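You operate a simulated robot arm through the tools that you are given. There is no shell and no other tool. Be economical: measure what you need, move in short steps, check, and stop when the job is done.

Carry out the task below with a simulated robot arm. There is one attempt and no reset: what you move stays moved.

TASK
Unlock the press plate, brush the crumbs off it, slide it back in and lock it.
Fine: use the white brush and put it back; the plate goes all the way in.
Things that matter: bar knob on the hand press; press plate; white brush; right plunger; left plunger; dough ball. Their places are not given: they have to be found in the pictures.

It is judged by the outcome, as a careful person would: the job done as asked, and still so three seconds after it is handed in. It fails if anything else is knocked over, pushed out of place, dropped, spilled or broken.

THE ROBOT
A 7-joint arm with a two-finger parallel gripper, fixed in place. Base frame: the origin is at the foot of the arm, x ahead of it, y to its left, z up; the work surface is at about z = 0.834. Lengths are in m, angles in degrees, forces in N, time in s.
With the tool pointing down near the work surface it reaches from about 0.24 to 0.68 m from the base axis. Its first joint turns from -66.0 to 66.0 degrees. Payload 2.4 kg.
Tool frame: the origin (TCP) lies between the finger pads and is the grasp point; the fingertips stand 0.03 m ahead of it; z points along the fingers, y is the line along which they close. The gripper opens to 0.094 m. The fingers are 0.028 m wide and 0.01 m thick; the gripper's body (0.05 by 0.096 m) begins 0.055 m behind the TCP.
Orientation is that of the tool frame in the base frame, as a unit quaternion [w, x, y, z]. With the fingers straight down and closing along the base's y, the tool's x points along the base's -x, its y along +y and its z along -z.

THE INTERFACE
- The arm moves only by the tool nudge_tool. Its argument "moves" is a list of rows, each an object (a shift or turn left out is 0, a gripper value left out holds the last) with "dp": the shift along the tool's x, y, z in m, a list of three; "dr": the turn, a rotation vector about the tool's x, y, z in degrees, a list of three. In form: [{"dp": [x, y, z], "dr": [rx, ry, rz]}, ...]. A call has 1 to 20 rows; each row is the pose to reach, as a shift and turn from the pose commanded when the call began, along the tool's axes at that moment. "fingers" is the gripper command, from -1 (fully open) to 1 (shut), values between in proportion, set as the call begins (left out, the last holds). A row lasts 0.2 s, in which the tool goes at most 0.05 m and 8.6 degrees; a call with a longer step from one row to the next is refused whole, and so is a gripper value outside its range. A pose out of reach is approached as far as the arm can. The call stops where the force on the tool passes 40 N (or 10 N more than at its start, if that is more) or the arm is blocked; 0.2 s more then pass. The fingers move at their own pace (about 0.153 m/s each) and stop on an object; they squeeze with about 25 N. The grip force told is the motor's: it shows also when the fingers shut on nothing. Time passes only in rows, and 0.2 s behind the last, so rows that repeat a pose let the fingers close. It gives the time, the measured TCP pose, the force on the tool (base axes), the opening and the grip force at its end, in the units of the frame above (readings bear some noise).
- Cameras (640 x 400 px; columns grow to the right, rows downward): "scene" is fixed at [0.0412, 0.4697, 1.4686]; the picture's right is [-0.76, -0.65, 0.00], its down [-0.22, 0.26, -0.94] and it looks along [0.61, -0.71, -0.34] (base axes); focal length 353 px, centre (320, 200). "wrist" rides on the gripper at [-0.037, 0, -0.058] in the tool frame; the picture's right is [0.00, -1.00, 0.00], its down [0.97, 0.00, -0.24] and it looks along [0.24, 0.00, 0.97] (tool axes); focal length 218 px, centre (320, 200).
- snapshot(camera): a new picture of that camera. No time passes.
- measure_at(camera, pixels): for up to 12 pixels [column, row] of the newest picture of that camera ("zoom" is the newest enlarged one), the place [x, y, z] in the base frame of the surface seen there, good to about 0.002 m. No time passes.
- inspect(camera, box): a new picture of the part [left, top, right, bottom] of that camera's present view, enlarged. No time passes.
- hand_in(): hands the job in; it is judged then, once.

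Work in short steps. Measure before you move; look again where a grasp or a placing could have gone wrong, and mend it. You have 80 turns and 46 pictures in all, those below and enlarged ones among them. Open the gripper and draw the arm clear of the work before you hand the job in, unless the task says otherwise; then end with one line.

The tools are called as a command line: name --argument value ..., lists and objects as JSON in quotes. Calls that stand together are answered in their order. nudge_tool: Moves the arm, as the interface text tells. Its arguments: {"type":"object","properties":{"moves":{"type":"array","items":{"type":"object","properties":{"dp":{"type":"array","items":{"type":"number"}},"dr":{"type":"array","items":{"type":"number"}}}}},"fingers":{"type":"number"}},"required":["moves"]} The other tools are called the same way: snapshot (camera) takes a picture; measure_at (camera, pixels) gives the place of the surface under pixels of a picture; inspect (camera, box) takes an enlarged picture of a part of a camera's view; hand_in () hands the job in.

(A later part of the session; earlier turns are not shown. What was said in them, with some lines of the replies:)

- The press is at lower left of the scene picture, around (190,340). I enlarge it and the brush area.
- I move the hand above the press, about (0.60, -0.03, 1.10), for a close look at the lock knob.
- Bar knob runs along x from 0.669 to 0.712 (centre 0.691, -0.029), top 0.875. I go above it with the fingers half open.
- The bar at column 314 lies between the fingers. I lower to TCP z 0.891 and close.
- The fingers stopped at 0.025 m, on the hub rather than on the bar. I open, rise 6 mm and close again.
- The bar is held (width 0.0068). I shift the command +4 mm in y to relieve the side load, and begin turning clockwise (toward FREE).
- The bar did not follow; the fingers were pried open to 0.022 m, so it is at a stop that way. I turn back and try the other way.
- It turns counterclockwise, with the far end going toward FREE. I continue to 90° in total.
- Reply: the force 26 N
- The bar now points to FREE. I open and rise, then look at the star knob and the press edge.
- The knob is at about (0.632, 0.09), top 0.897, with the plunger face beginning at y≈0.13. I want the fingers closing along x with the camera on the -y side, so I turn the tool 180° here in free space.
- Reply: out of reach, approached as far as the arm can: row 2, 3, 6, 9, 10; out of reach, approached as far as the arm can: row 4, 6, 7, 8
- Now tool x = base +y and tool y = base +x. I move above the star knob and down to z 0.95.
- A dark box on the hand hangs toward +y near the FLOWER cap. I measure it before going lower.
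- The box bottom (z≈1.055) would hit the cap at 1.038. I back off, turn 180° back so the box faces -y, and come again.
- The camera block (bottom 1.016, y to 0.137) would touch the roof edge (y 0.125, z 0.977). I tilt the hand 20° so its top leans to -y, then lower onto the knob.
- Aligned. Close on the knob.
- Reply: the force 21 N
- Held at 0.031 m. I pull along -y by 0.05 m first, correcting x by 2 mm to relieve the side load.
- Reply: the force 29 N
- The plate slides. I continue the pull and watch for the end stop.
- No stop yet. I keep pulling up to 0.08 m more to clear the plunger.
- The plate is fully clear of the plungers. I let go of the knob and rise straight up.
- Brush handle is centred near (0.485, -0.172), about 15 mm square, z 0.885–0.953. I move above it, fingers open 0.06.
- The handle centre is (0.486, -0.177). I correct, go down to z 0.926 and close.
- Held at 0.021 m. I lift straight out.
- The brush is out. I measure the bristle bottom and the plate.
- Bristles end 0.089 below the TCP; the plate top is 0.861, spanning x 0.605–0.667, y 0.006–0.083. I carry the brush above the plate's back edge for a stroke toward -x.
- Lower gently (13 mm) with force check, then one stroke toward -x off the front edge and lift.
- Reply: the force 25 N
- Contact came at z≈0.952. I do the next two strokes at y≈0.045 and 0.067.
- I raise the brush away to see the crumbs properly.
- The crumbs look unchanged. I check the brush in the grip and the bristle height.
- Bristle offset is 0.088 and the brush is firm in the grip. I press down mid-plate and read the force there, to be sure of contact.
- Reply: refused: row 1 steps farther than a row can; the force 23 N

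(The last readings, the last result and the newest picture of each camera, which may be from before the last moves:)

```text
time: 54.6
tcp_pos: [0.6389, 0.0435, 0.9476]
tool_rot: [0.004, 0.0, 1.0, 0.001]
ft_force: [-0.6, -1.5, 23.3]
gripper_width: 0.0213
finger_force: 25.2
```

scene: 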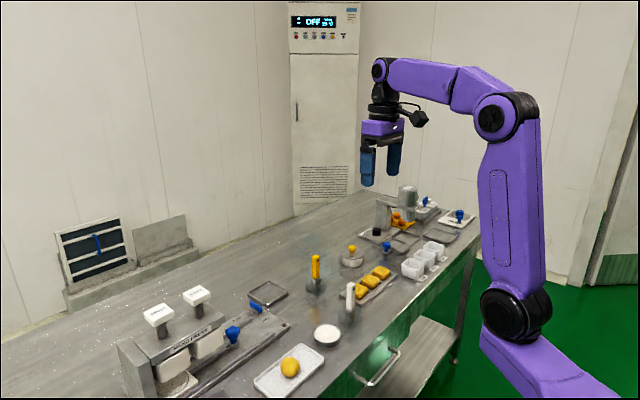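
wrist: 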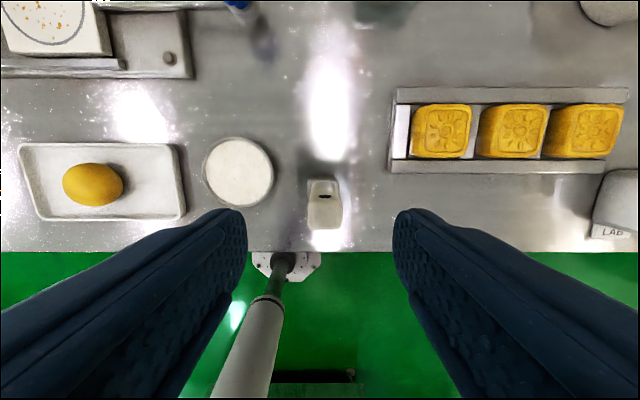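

Firm contact here (23 N) at z 0.9476, deeper than my earlier strokes. I sweep from here toward -x at this depth and check the force mid-sweep.

nudge_tool --moves '[{"dp": [-0.012, 0, 0]}, {"dp": [-0.024, 0, 0]}, {"dp": [-0.012, 0, 0]}, {"dp": [0, 0, 0]}, {"dp": [0.012, 0, 0]}, {"dp": [0.024, 0, 0]}]'

nudge_tool --moves '[{"dp": [0.012, 0, 0]}, {"dp": [0.022, 0, 0]}, {"dp": [0.022, -0.04, -0.03]}, {"dp": [0.022, -0.06, -0.06]}]'

inspect --camera "scene" --box '[220, 300, 300, 360]'

```text
time: 56.0
tcp_pos: [0.6124, 0.0444, 0.9453]
tool_rot: [0.0, 0.0, 1.0, 0.0]
ft_force: [0.5, -0.4, 3.6]
gripper_width: 0.0214
finger_force: 24.9
```

```text
time: 57.0
tcp_pos: [0.5926, -0.0138, 1.004]
tool_rot: [0.0, 0.0, 1.0, 0.0]
ft_force: [-0.2, 0.5, -0.3]
gripper_width: 0.0212
finger_force: 25.4
```

```text
6.67 times, centred on (260, 330) of scene
```

zoom: 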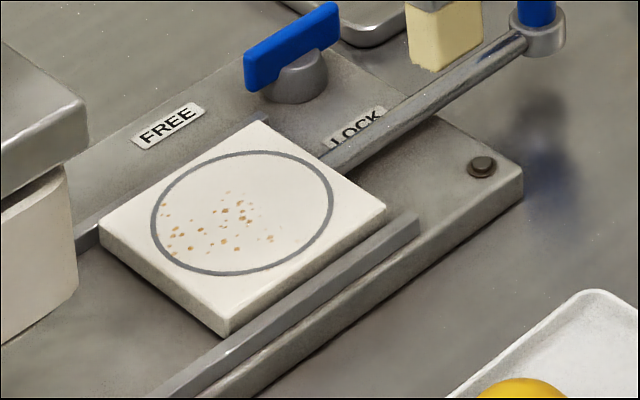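

It works: pressed sweeps wipe the crumbs. I scrub the rest at y≈0.062 and 0.045 at this depth.

nudge_tool --moves '[{"dp": [-0.03, 0.03, 0]}, {"dp": [-0.06, 0.06, 0.01]}, {"dp": [-0.068, 0.077, 0.045]}, {"dp": [-0.068, 0.077, 0.061]}, {"dp": [-0.054, 0.077, 0.061]}, {"dp": [-0.04, 0.077, 0.061]}, {"dp": [-0.026, 0.077, 0.061]}, {"dp": [-0.012, 0.077, 0.061]}, {"dp": [-0.026, 0.077, 0.061]}, {"dp": [-0.04, 0.077, 0.061]}, {"dp": [-0.054, 0.077, 0.061]}, {"dp": [-0.066, 0.077, 0.061]}, {"dp": [-0.054, 0.077, 0.061]}, {"dp": [-0.04, 0.077, 0.061]}, {"dp": [-0.026, 0.077, 0.061]}, {"dp": [-0.012, 0.077, 0.061]}, {"dp": [0.002, 0.077, 0.061]}]'

nudge_tool --moves '[{"dp": [0, 0, -0.02]}, {"dp": [-0.04, -0.016, -0.02]}, {"dp": [-0.07, -0.016, -0.01]}, {"dp": [-0.07, -0.016, 0]}, {"dp": [-0.056, -0.016, 0]}, {"dp": [-0.042, -0.016, 0]}, {"dp": [-0.028, -0.016, 0]}, {"dp": [-0.014, -0.016, 0]}, {"dp": [-0.028, -0.016, 0]}, {"dp": [-0.042, -0.016, 0]}, {"dp": [-0.056, -0.016, 0]}, {"dp": [-0.068, -0.016, 0]}, {"dp": [-0.056, -0.016, 0]}, {"dp": [-0.042, -0.016, 0]}, {"dp": [-0.028, -0.016, 0]}, {"dp": [-0.014, -0.016, 0]}, {"dp": [0, -0.016, 0]}, {"dp": [0, -0.04, -0.03]}, {"dp": [0, -0.075, -0.06]}]'

inspect --camera "scene" --box '[220, 300, 300, 360]'

```text
time: 60.6
tcp_pos: [0.5882, 0.0628, 0.9439]
tool_rot: [-0.003, 0.001, 1.0, 0.0]
ft_force: [0.3, 0.0, -0.3]
gripper_width: 0.0216
finger_force: 25.0
```

```text
time: 64.6
tcp_pos: [0.5882, -0.0126, 1.0029]
tool_rot: [-0.001, 0.0, 1.0, 0.0]
ft_force: [0.0, -0.5, -1.0]
gripper_width: 0.0211
finger_force: 24.9
```

```text
6.67 times, centred on (260, 330) of scene
```

zoom: 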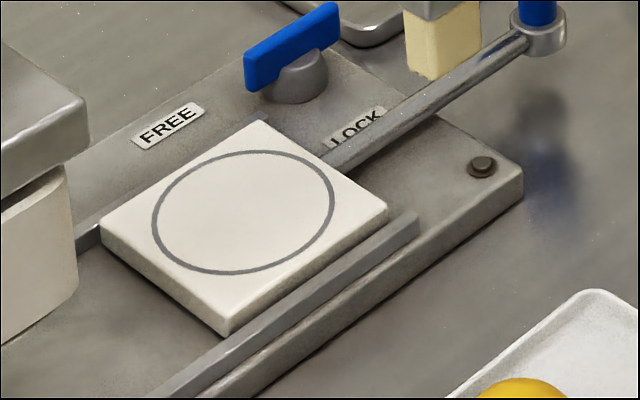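

The plate is clean. I carry the brush back above its holder.

nudge_tool --moves '[{"dp": [0, 0, -0.03]}, {"dp": [0.02, -0.03, -0.055]}, {"dp": [0.04, -0.065, -0.055]}, {"dp": [0.06, -0.1, -0.055]}, {"dp": [0.08, -0.135, -0.055]}, {"dp": [0.102, -0.1635, -0.055]}, {"dp": [0.102, -0.1635, -0.055]}, {"dp": [0.102, -0.1635, -0.03]}, {"dp": [0.102, -0.1635, -0.03]}]'

inspect --camera "scene" --box '[310, 240, 410, 340]'

```text
time: 66.6
tcp_pos: [0.488, -0.1767, 1.0359]
tool_rot: [0.001, 0.0, 1.0, 0.001]
ft_force: [0.1, 0.4, -1.0]
gripper_width: 0.0214
finger_force: 25.0
```

```text
4.00 times, centred on (360, 290) of scene
```

zoom: 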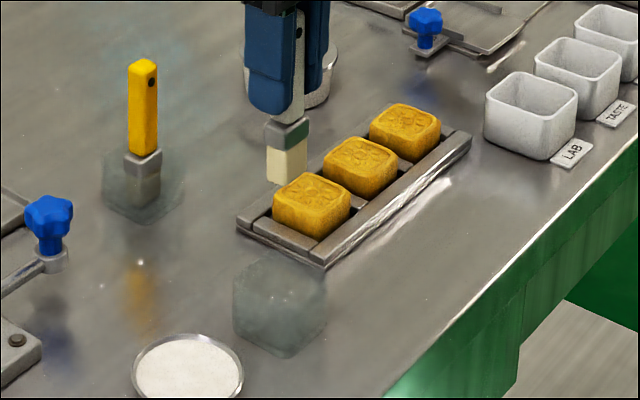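

measure_at --camera "zoom" --pixels '[[268, 179], [281, 184], [305, 173], [281, 152], [268, 147], [236, 285], [280, 340], [325, 295], [283, 290], [238, 322]]'

```text
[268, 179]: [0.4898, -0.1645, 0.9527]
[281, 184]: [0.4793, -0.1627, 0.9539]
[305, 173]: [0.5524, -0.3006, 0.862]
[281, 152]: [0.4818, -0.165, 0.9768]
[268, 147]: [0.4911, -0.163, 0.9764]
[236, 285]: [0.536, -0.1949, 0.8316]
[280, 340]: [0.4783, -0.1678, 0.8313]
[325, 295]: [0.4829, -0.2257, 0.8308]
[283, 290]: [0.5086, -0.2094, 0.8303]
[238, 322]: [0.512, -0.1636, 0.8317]
```

Bristle bottom is 0.084 below the TCP now, and x,y match the pick-up position. I lower into the holder to z≈0.924.

nudge_tool --moves '[{"dp": [0.001, 0.0, 0.03]}, {"dp": [0.001, 0.0, 0.06]}, {"dp": [0.001, 0.0, 0.08]}, {"dp": [0.001, 0.0, 0.095]}, {"dp": [0.001, 0.0, 0.105]}, {"dp": [0.001, 0.0, 0.111]}]'

```text
time: 68.0
tcp_pos: [0.4855, -0.1771, 0.9239]
tool_rot: [0.0, 0.0, 1.0, 0.0]
ft_force: [-0.1, 0.5, -0.6]
gripper_width: 0.0216
finger_force: 25.0
```

No contact yet; I go down 2 mm more, then open and look before leaving.

nudge_tool --moves '[{"dp": [0, 0, 0.002]}, {"dp": [0, 0, 0.002]}]'

nudge_tool --moves '[{"dp": [0, 0, 0]}, {"dp": [0, 0, 0]}, {"dp": [0, 0, -0.03]}, {"dp": [0, 0, -0.07]}, {"dp": [0, 0, -0.11]}, {"dp": [0, 0, -0.14]}]' --fingers -0.3

inspect --camera "scene" --box '[310, 240, 410, 340]'

```text
time: 68.6
tcp_pos: [0.4864, -0.1774, 0.9216]
tool_rot: [0.0, 0.0, 1.0, 0.001]
ft_force: [-0.6, -0.3, -0.4]
gripper_width: 0.0211
finger_force: 25.2
```

```text
time: 70.0
tcp_pos: [0.4861, -0.1765, 1.0618]
tool_rot: [0.0, 0.0, 1.0, 0.001]
ft_force: [0.1, 0.1, -0.9]
gripper_width: 0.0612
finger_force: 0.0
```

```text
4.00 times, centred on (360, 290) of scene
```

zoom: 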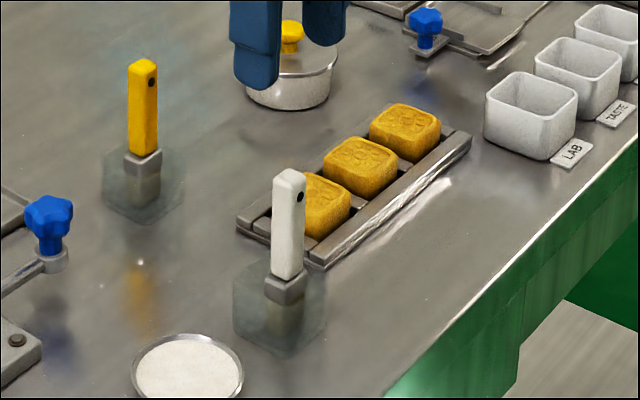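

The brush stands back in its holder. Now back above the star knob, with the same hand turn and tilt as before.

nudge_tool --moves '[{"dp": [-0.04, 0.016, 0]}, {"dp": [-0.08, 0.032, 0]}, {"dp": [-0.12, 0.048, 0]}, {"dp": [-0.149, 0.064, 0]}, {"dp": [-0.149, 0.064, 0], "dr": [0, 0, -8]}, {"dp": [-0.149, 0.064, 0], "dr": [0, 0, -16]}, {"dp": [-0.149, 0.064, 0], "dr": [0, 0, -24]}, {"dp": [-0.149, 0.064, 0], "dr": [0, 0, -32]}, {"dp": [-0.149, 0.064, 0], "dr": [0, 0, -40]}, {"dp": [-0.149, 0.064, 0], "dr": [0, 0, -48]}, {"dp": [-0.149, 0.064, 0], "dr": [0, 0, -56]}, {"dp": [-0.149, 0.064, 0], "dr": [0, 0, -64]}, {"dp": [-0.149, 0.064, 0], "dr": [0, 0, -72]}, {"dp": [-0.149, 0.064, 0], "dr": [0, 0, -80]}, {"dp": [-0.149, 0.064, 0], "dr": [0, 0, -88]}, {"dp": [-0.149, 0.064, 0], "dr": [0, 0, -90]}]' --fingers 0

nudge_tool --moves '[{"dr": [0, -7, 0]}, {"dr": [0, -14, 0]}, {"dr": [0, -20, 0]}, {"dr": [0, -20, 0]}]'

```text
time: 73.4
tcp_pos: [0.6341, -0.1127, 1.0609]
tool_rot: [0.0, 0.707, -0.707, 0.0]
ft_force: [-0.4, -0.2, -0.2]
gripper_width: 0.047
finger_force: 0.1
```

```text
time: 74.4
tcp_pos: [0.6347, -0.1125, 1.0618]
tool_rot: [0.123, -0.696, 0.697, 0.123]
ft_force: [0.8, 0.1, -0.3]
gripper_width: 0.047
finger_force: 0.1
```

nudge_tool --moves '[{"dp": [0.0137, -0.001, 0.0376]}, {"dp": [0.0274, -0.001, 0.0752]}, {"dp": [0.041, -0.001, 0.113]}, {"dp": [0.048, -0.001, 0.132]}, {"dp": [0.0537, -0.001, 0.1476]}, {"dp": [0.0537, -0.001, 0.1476]}]'

nudge_tool --moves '[{"dp": [0, 0, 0]}, {"dp": [0, 0, 0]}, {"dp": [0, 0, 0]}]' --fingers 1

```text
time: 75.8
tcp_pos: [0.6343, -0.1147, 0.9058]
tool_rot: [-0.122, 0.697, -0.696, -0.123]
ft_force: [-0.9, 0.0, 0.5]
gripper_width: 0.0471
finger_force: 0.1
```

```text
time: 76.6
tcp_pos: [0.634, -0.1128, 0.9044]
tool_rot: [-0.122, 0.697, -0.696, -0.122]
ft_force: [5.0, -0.3, -6.1]
gripper_width: 0.0312
finger_force: 45.1
```

Held. I push the plate in 0.18 m.

nudge_tool --moves '[{"dp": [-0.0141, 0, 0.0051]}, {"dp": [-0.0282, 0, 0.0103]}, {"dp": [-0.0423, 0, 0.0154]}, {"dp": [-0.0564, 0, 0.0205]}, {"dp": [-0.0705, 0, 0.0257]}, {"dp": [-0.0846, 0, 0.0308]}, {"dp": [-0.0987, 0, 0.0359]}, {"dp": [-0.1128, 0, 0.041]}, {"dp": [-0.1269, 0, 0.0462]}, {"dp": [-0.141, 0, 0.0513]}, {"dp": [-0.1551, 0, 0.0564]}, {"dp": [-0.1692, 0, 0.0616]}, {"dp": [-0.1692, 0, 0.0616]}]'

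nudge_tool --moves '[{"dp": [-0.0066, 0, 0.0024]}, {"dp": [-0.0132, 0, 0.0048]}, {"dp": [-0.0179, 0, 0.0065]}, {"dp": [-0.0197, 0, 0.0072]}, {"dp": [-0.0216, 0, 0.0079]}, {"dp": [-0.0235, 0, 0.0086]}, {"dp": [-0.0254, 0, 0.0092]}]'

```text
time: 79.4
tcp_pos: [0.6349, 0.0692, 0.906]
tool_rot: [-0.123, 0.697, -0.696, -0.123]
ft_force: [0.6, 0.5, 8.7]
gripper_width: 0.0309
finger_force: 44.6
```

```text
time: 81.0
tcp_pos: [0.635, 0.0879, 0.9044]
tool_rot: [0.121, -0.694, 0.699, 0.122]
ft_force: [-16.2, -29.3, 21.3]
gripper_width: 0.0311
finger_force: 44.9
```

End stop reached (29 N at y 0.088, matching the start). I open, then withdraw along the tool axis, away from the press.

nudge_tool --moves '[{"dp": [0, 0, 0]}, {"dp": [0, 0, 0]}, {"dp": [0, 0, -0.03]}, {"dp": [0, 0, -0.07]}, {"dp": [0, 0, -0.11]}, {"dp": [0.03, 0, -0.13]}, {"dp": [0.07, 0, -0.14]}, {"dp": [0.07, 0, -0.14]}]' --fingers 0

inspect --camera "scene" --box '[120, 260, 320, 400]'

```text
time: 82.8
tcp_pos: [0.6365, -0.0199, 1.0127]
tool_rot: [-0.123, 0.697, -0.696, -0.123]
ft_force: [0.8, 1.0, 0.3]
gripper_width: 0.0468
finger_force: 0.0
```

```text
2.86 times, centred on (220, 330) of scene
```

zoom: 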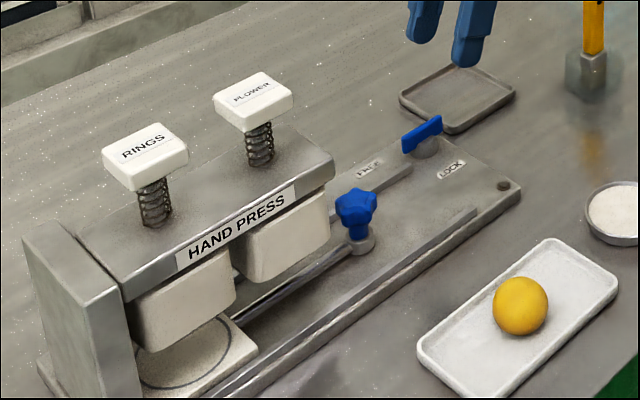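

The plate is in. I straighten the hand and move above the bar knob.

nudge_tool --moves '[{"dr": [0, 7, 0]}, {"dr": [0, 14, 0]}, {"dr": [0, 20, 0]}, {"dr": [0, 20, 0]}]'

nudge_tool --moves '[{"dp": [0.003, -0.027, 0]}, {"dp": [0.0065, -0.054, 0]}, {"dp": [0.0065, -0.054, 0.04]}, {"dp": [0.0065, -0.054, 0.07]}, {"dp": [0.0065, -0.054, 0.07]}]'

snapshot --camera "wrist"

```text
time: 83.8
tcp_pos: [0.635, -0.0185, 1.0127]
tool_rot: [-0.002, -0.707, 0.707, 0.0]
ft_force: [-0.5, -0.5, 0.1]
gripper_width: 0.0467
finger_force: 0.0
```

```text
time: 85.0
tcp_pos: [0.6888, -0.025, 0.9431]
tool_rot: [0.0, 0.707, -0.707, 0.0]
ft_force: [0.1, 0.1, 0.0]
gripper_width: 0.0468
finger_force: 0.1
```

```text
5 pictures are left
```

wrist: 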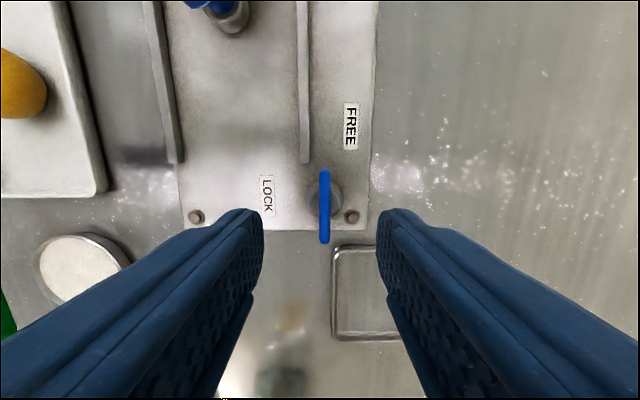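

The bar (column 324) is centred. I lower to z 0.898 and close.

nudge_tool --moves '[{"dp": [0.001, -0.002, 0.025]}, {"dp": [0.001, -0.002, 0.045]}, {"dp": [0.001, -0.002, 0.045]}]'

nudge_tool --moves '[{"dp": [0, 0, 0]}, {"dp": [0, 0, 0]}, {"dp": [0, 0, 0]}]' --fingers 1

```text
time: 85.8
tcp_pos: [0.6907, -0.026, 0.8959]
tool_rot: [0.0, 0.708, -0.706, 0.0]
ft_force: [0.4, -0.6, -0.2]
gripper_width: 0.047
finger_force: 0.1
```

```text
time: 86.6
tcp_pos: [0.6921, -0.0273, 0.8975]
tool_rot: [0.001, -0.707, 0.707, -0.001]
ft_force: [15.4, -0.6, -7.3]
gripper_width: 0.0068
finger_force: 41.4
```

Held at 0.0068 m. I turn it 90° back to LOCK.

nudge_tool --moves '[{"dp": [0, -0.001, 0]}, {"dp": [0, -0.001, 0], "dr": [0, 0, 7.5]}, {"dp": [0, -0.001, 0], "dr": [0, 0, 15]}, {"dp": [0, -0.001, 0], "dr": [0, 0, 22.5]}, {"dp": [0, -0.001, 0], "dr": [0, 0, 30]}, {"dp": [0, -0.001, 0], "dr": [0, 0, 37.5]}, {"dp": [0, -0.001, 0], "dr": [0, 0, 45]}, {"dp": [0, -0.001, 0], "dr": [0, 0, 52.5]}, {"dp": [0, -0.001, 0], "dr": [0, 0, 60]}, {"dp": [0, -0.001, 0], "dr": [0, 0, 67.5]}, {"dp": [0, -0.001, 0], "dr": [0, 0, 75]}, {"dp": [0, -0.001, 0], "dr": [0, 0, 82.5]}, {"dp": [0, -0.001, 0], "dr": [0, 0, 90]}, {"dp": [0, -0.001, 0], "dr": [0, 0, 93]}, {"dp": [0, -0.001, 0], "dr": [0, 0, 90]}, {"dp": [0, -0.001, 0], "dr": [0, 0, 90]}]'

nudge_tool --moves '[{"dp": [0, 0, 0]}, {"dp": [0, 0, 0]}, {"dp": [0, 0, -0.04]}, {"dp": [0, 0, -0.08]}, {"dp": [0.03, 0, -0.12]}, {"dp": [0.06, 0, -0.15]}, {"dp": [0.1, 0, -0.17]}, {"dp": [0.1, 0, -0.17]}]' --fingers 0

inspect --camera "scene" --box '[120, 260, 320, 400]'

snapshot --camera "wrist"

```text
time: 90.0
tcp_pos: [0.6919, -0.028, 0.8962]
tool_rot: [-0.001, 0.0, 1.0, 0.001]
ft_force: [-10.5, 3.5, -6.9]
gripper_width: 0.0068
finger_force: 40.7
```

```text
time: 91.8
tcp_pos: [0.5895, -0.0274, 1.0653]
tool_rot: [0.0, -0.001, 1.0, 0.0]
ft_force: [-0.2, 0.0, -0.1]
gripper_width: 0.0467
finger_force: 0.0
```

```text
2.86 times, centred on (220, 330) of scene
```

zoom: 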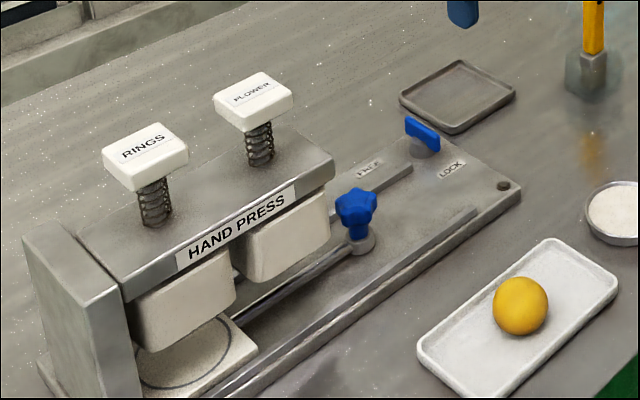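

```text
3 pictures are left
```

wrist: 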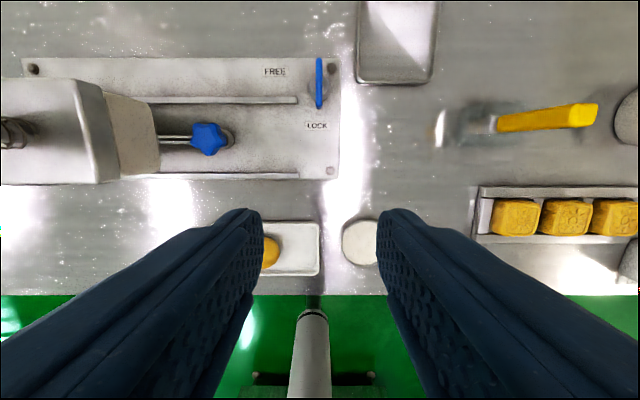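

The bar points to LOCK. I check the star knob against its starting place.

measure_at --camera "wrist" --pixels '[[208, 138], [192, 135], [226, 138], [319, 62], [319, 106]]'

nudge_tool --moves '[{"dp": [0.03, -0.01, -0.03]}, {"dp": [0.06, -0.03, -0.06]}, {"dp": [0.09, -0.05, -0.09]}, {"dp": [0.12, -0.07, -0.12]}, {"dp": [0.15, -0.09, -0.15]}, {"dp": [0.15, -0.09, -0.15]}]' --fingers -1

snapshot --camera "scene"

```text
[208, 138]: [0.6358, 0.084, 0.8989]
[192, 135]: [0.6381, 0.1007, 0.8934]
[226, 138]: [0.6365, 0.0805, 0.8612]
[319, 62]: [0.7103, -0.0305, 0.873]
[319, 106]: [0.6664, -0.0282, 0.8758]
```

```text
time: 93.2
tcp_pos: [0.4418, -0.1161, 1.218]
tool_rot: [0.0, 0.0, 1.0, 0.0]
ft_force: [0.8, 0.8, -0.1]
gripper_width: 0.0941
finger_force: 0.1
```

```text
2 pictures are left
```

scene: 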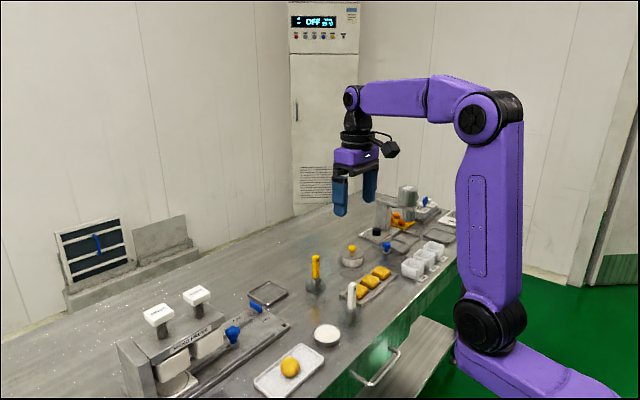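

Everything stands where it began, with the plate clean, in and locked, so I hand it in.

hand_in

```text
The job is handed in.
```

I unlocked the plate, brushed it clean, pushed it in to the stop and turned the bar knob back to LOCK. The white brush is back in its holder, nothing else was moved out of place, and the job is handed in.
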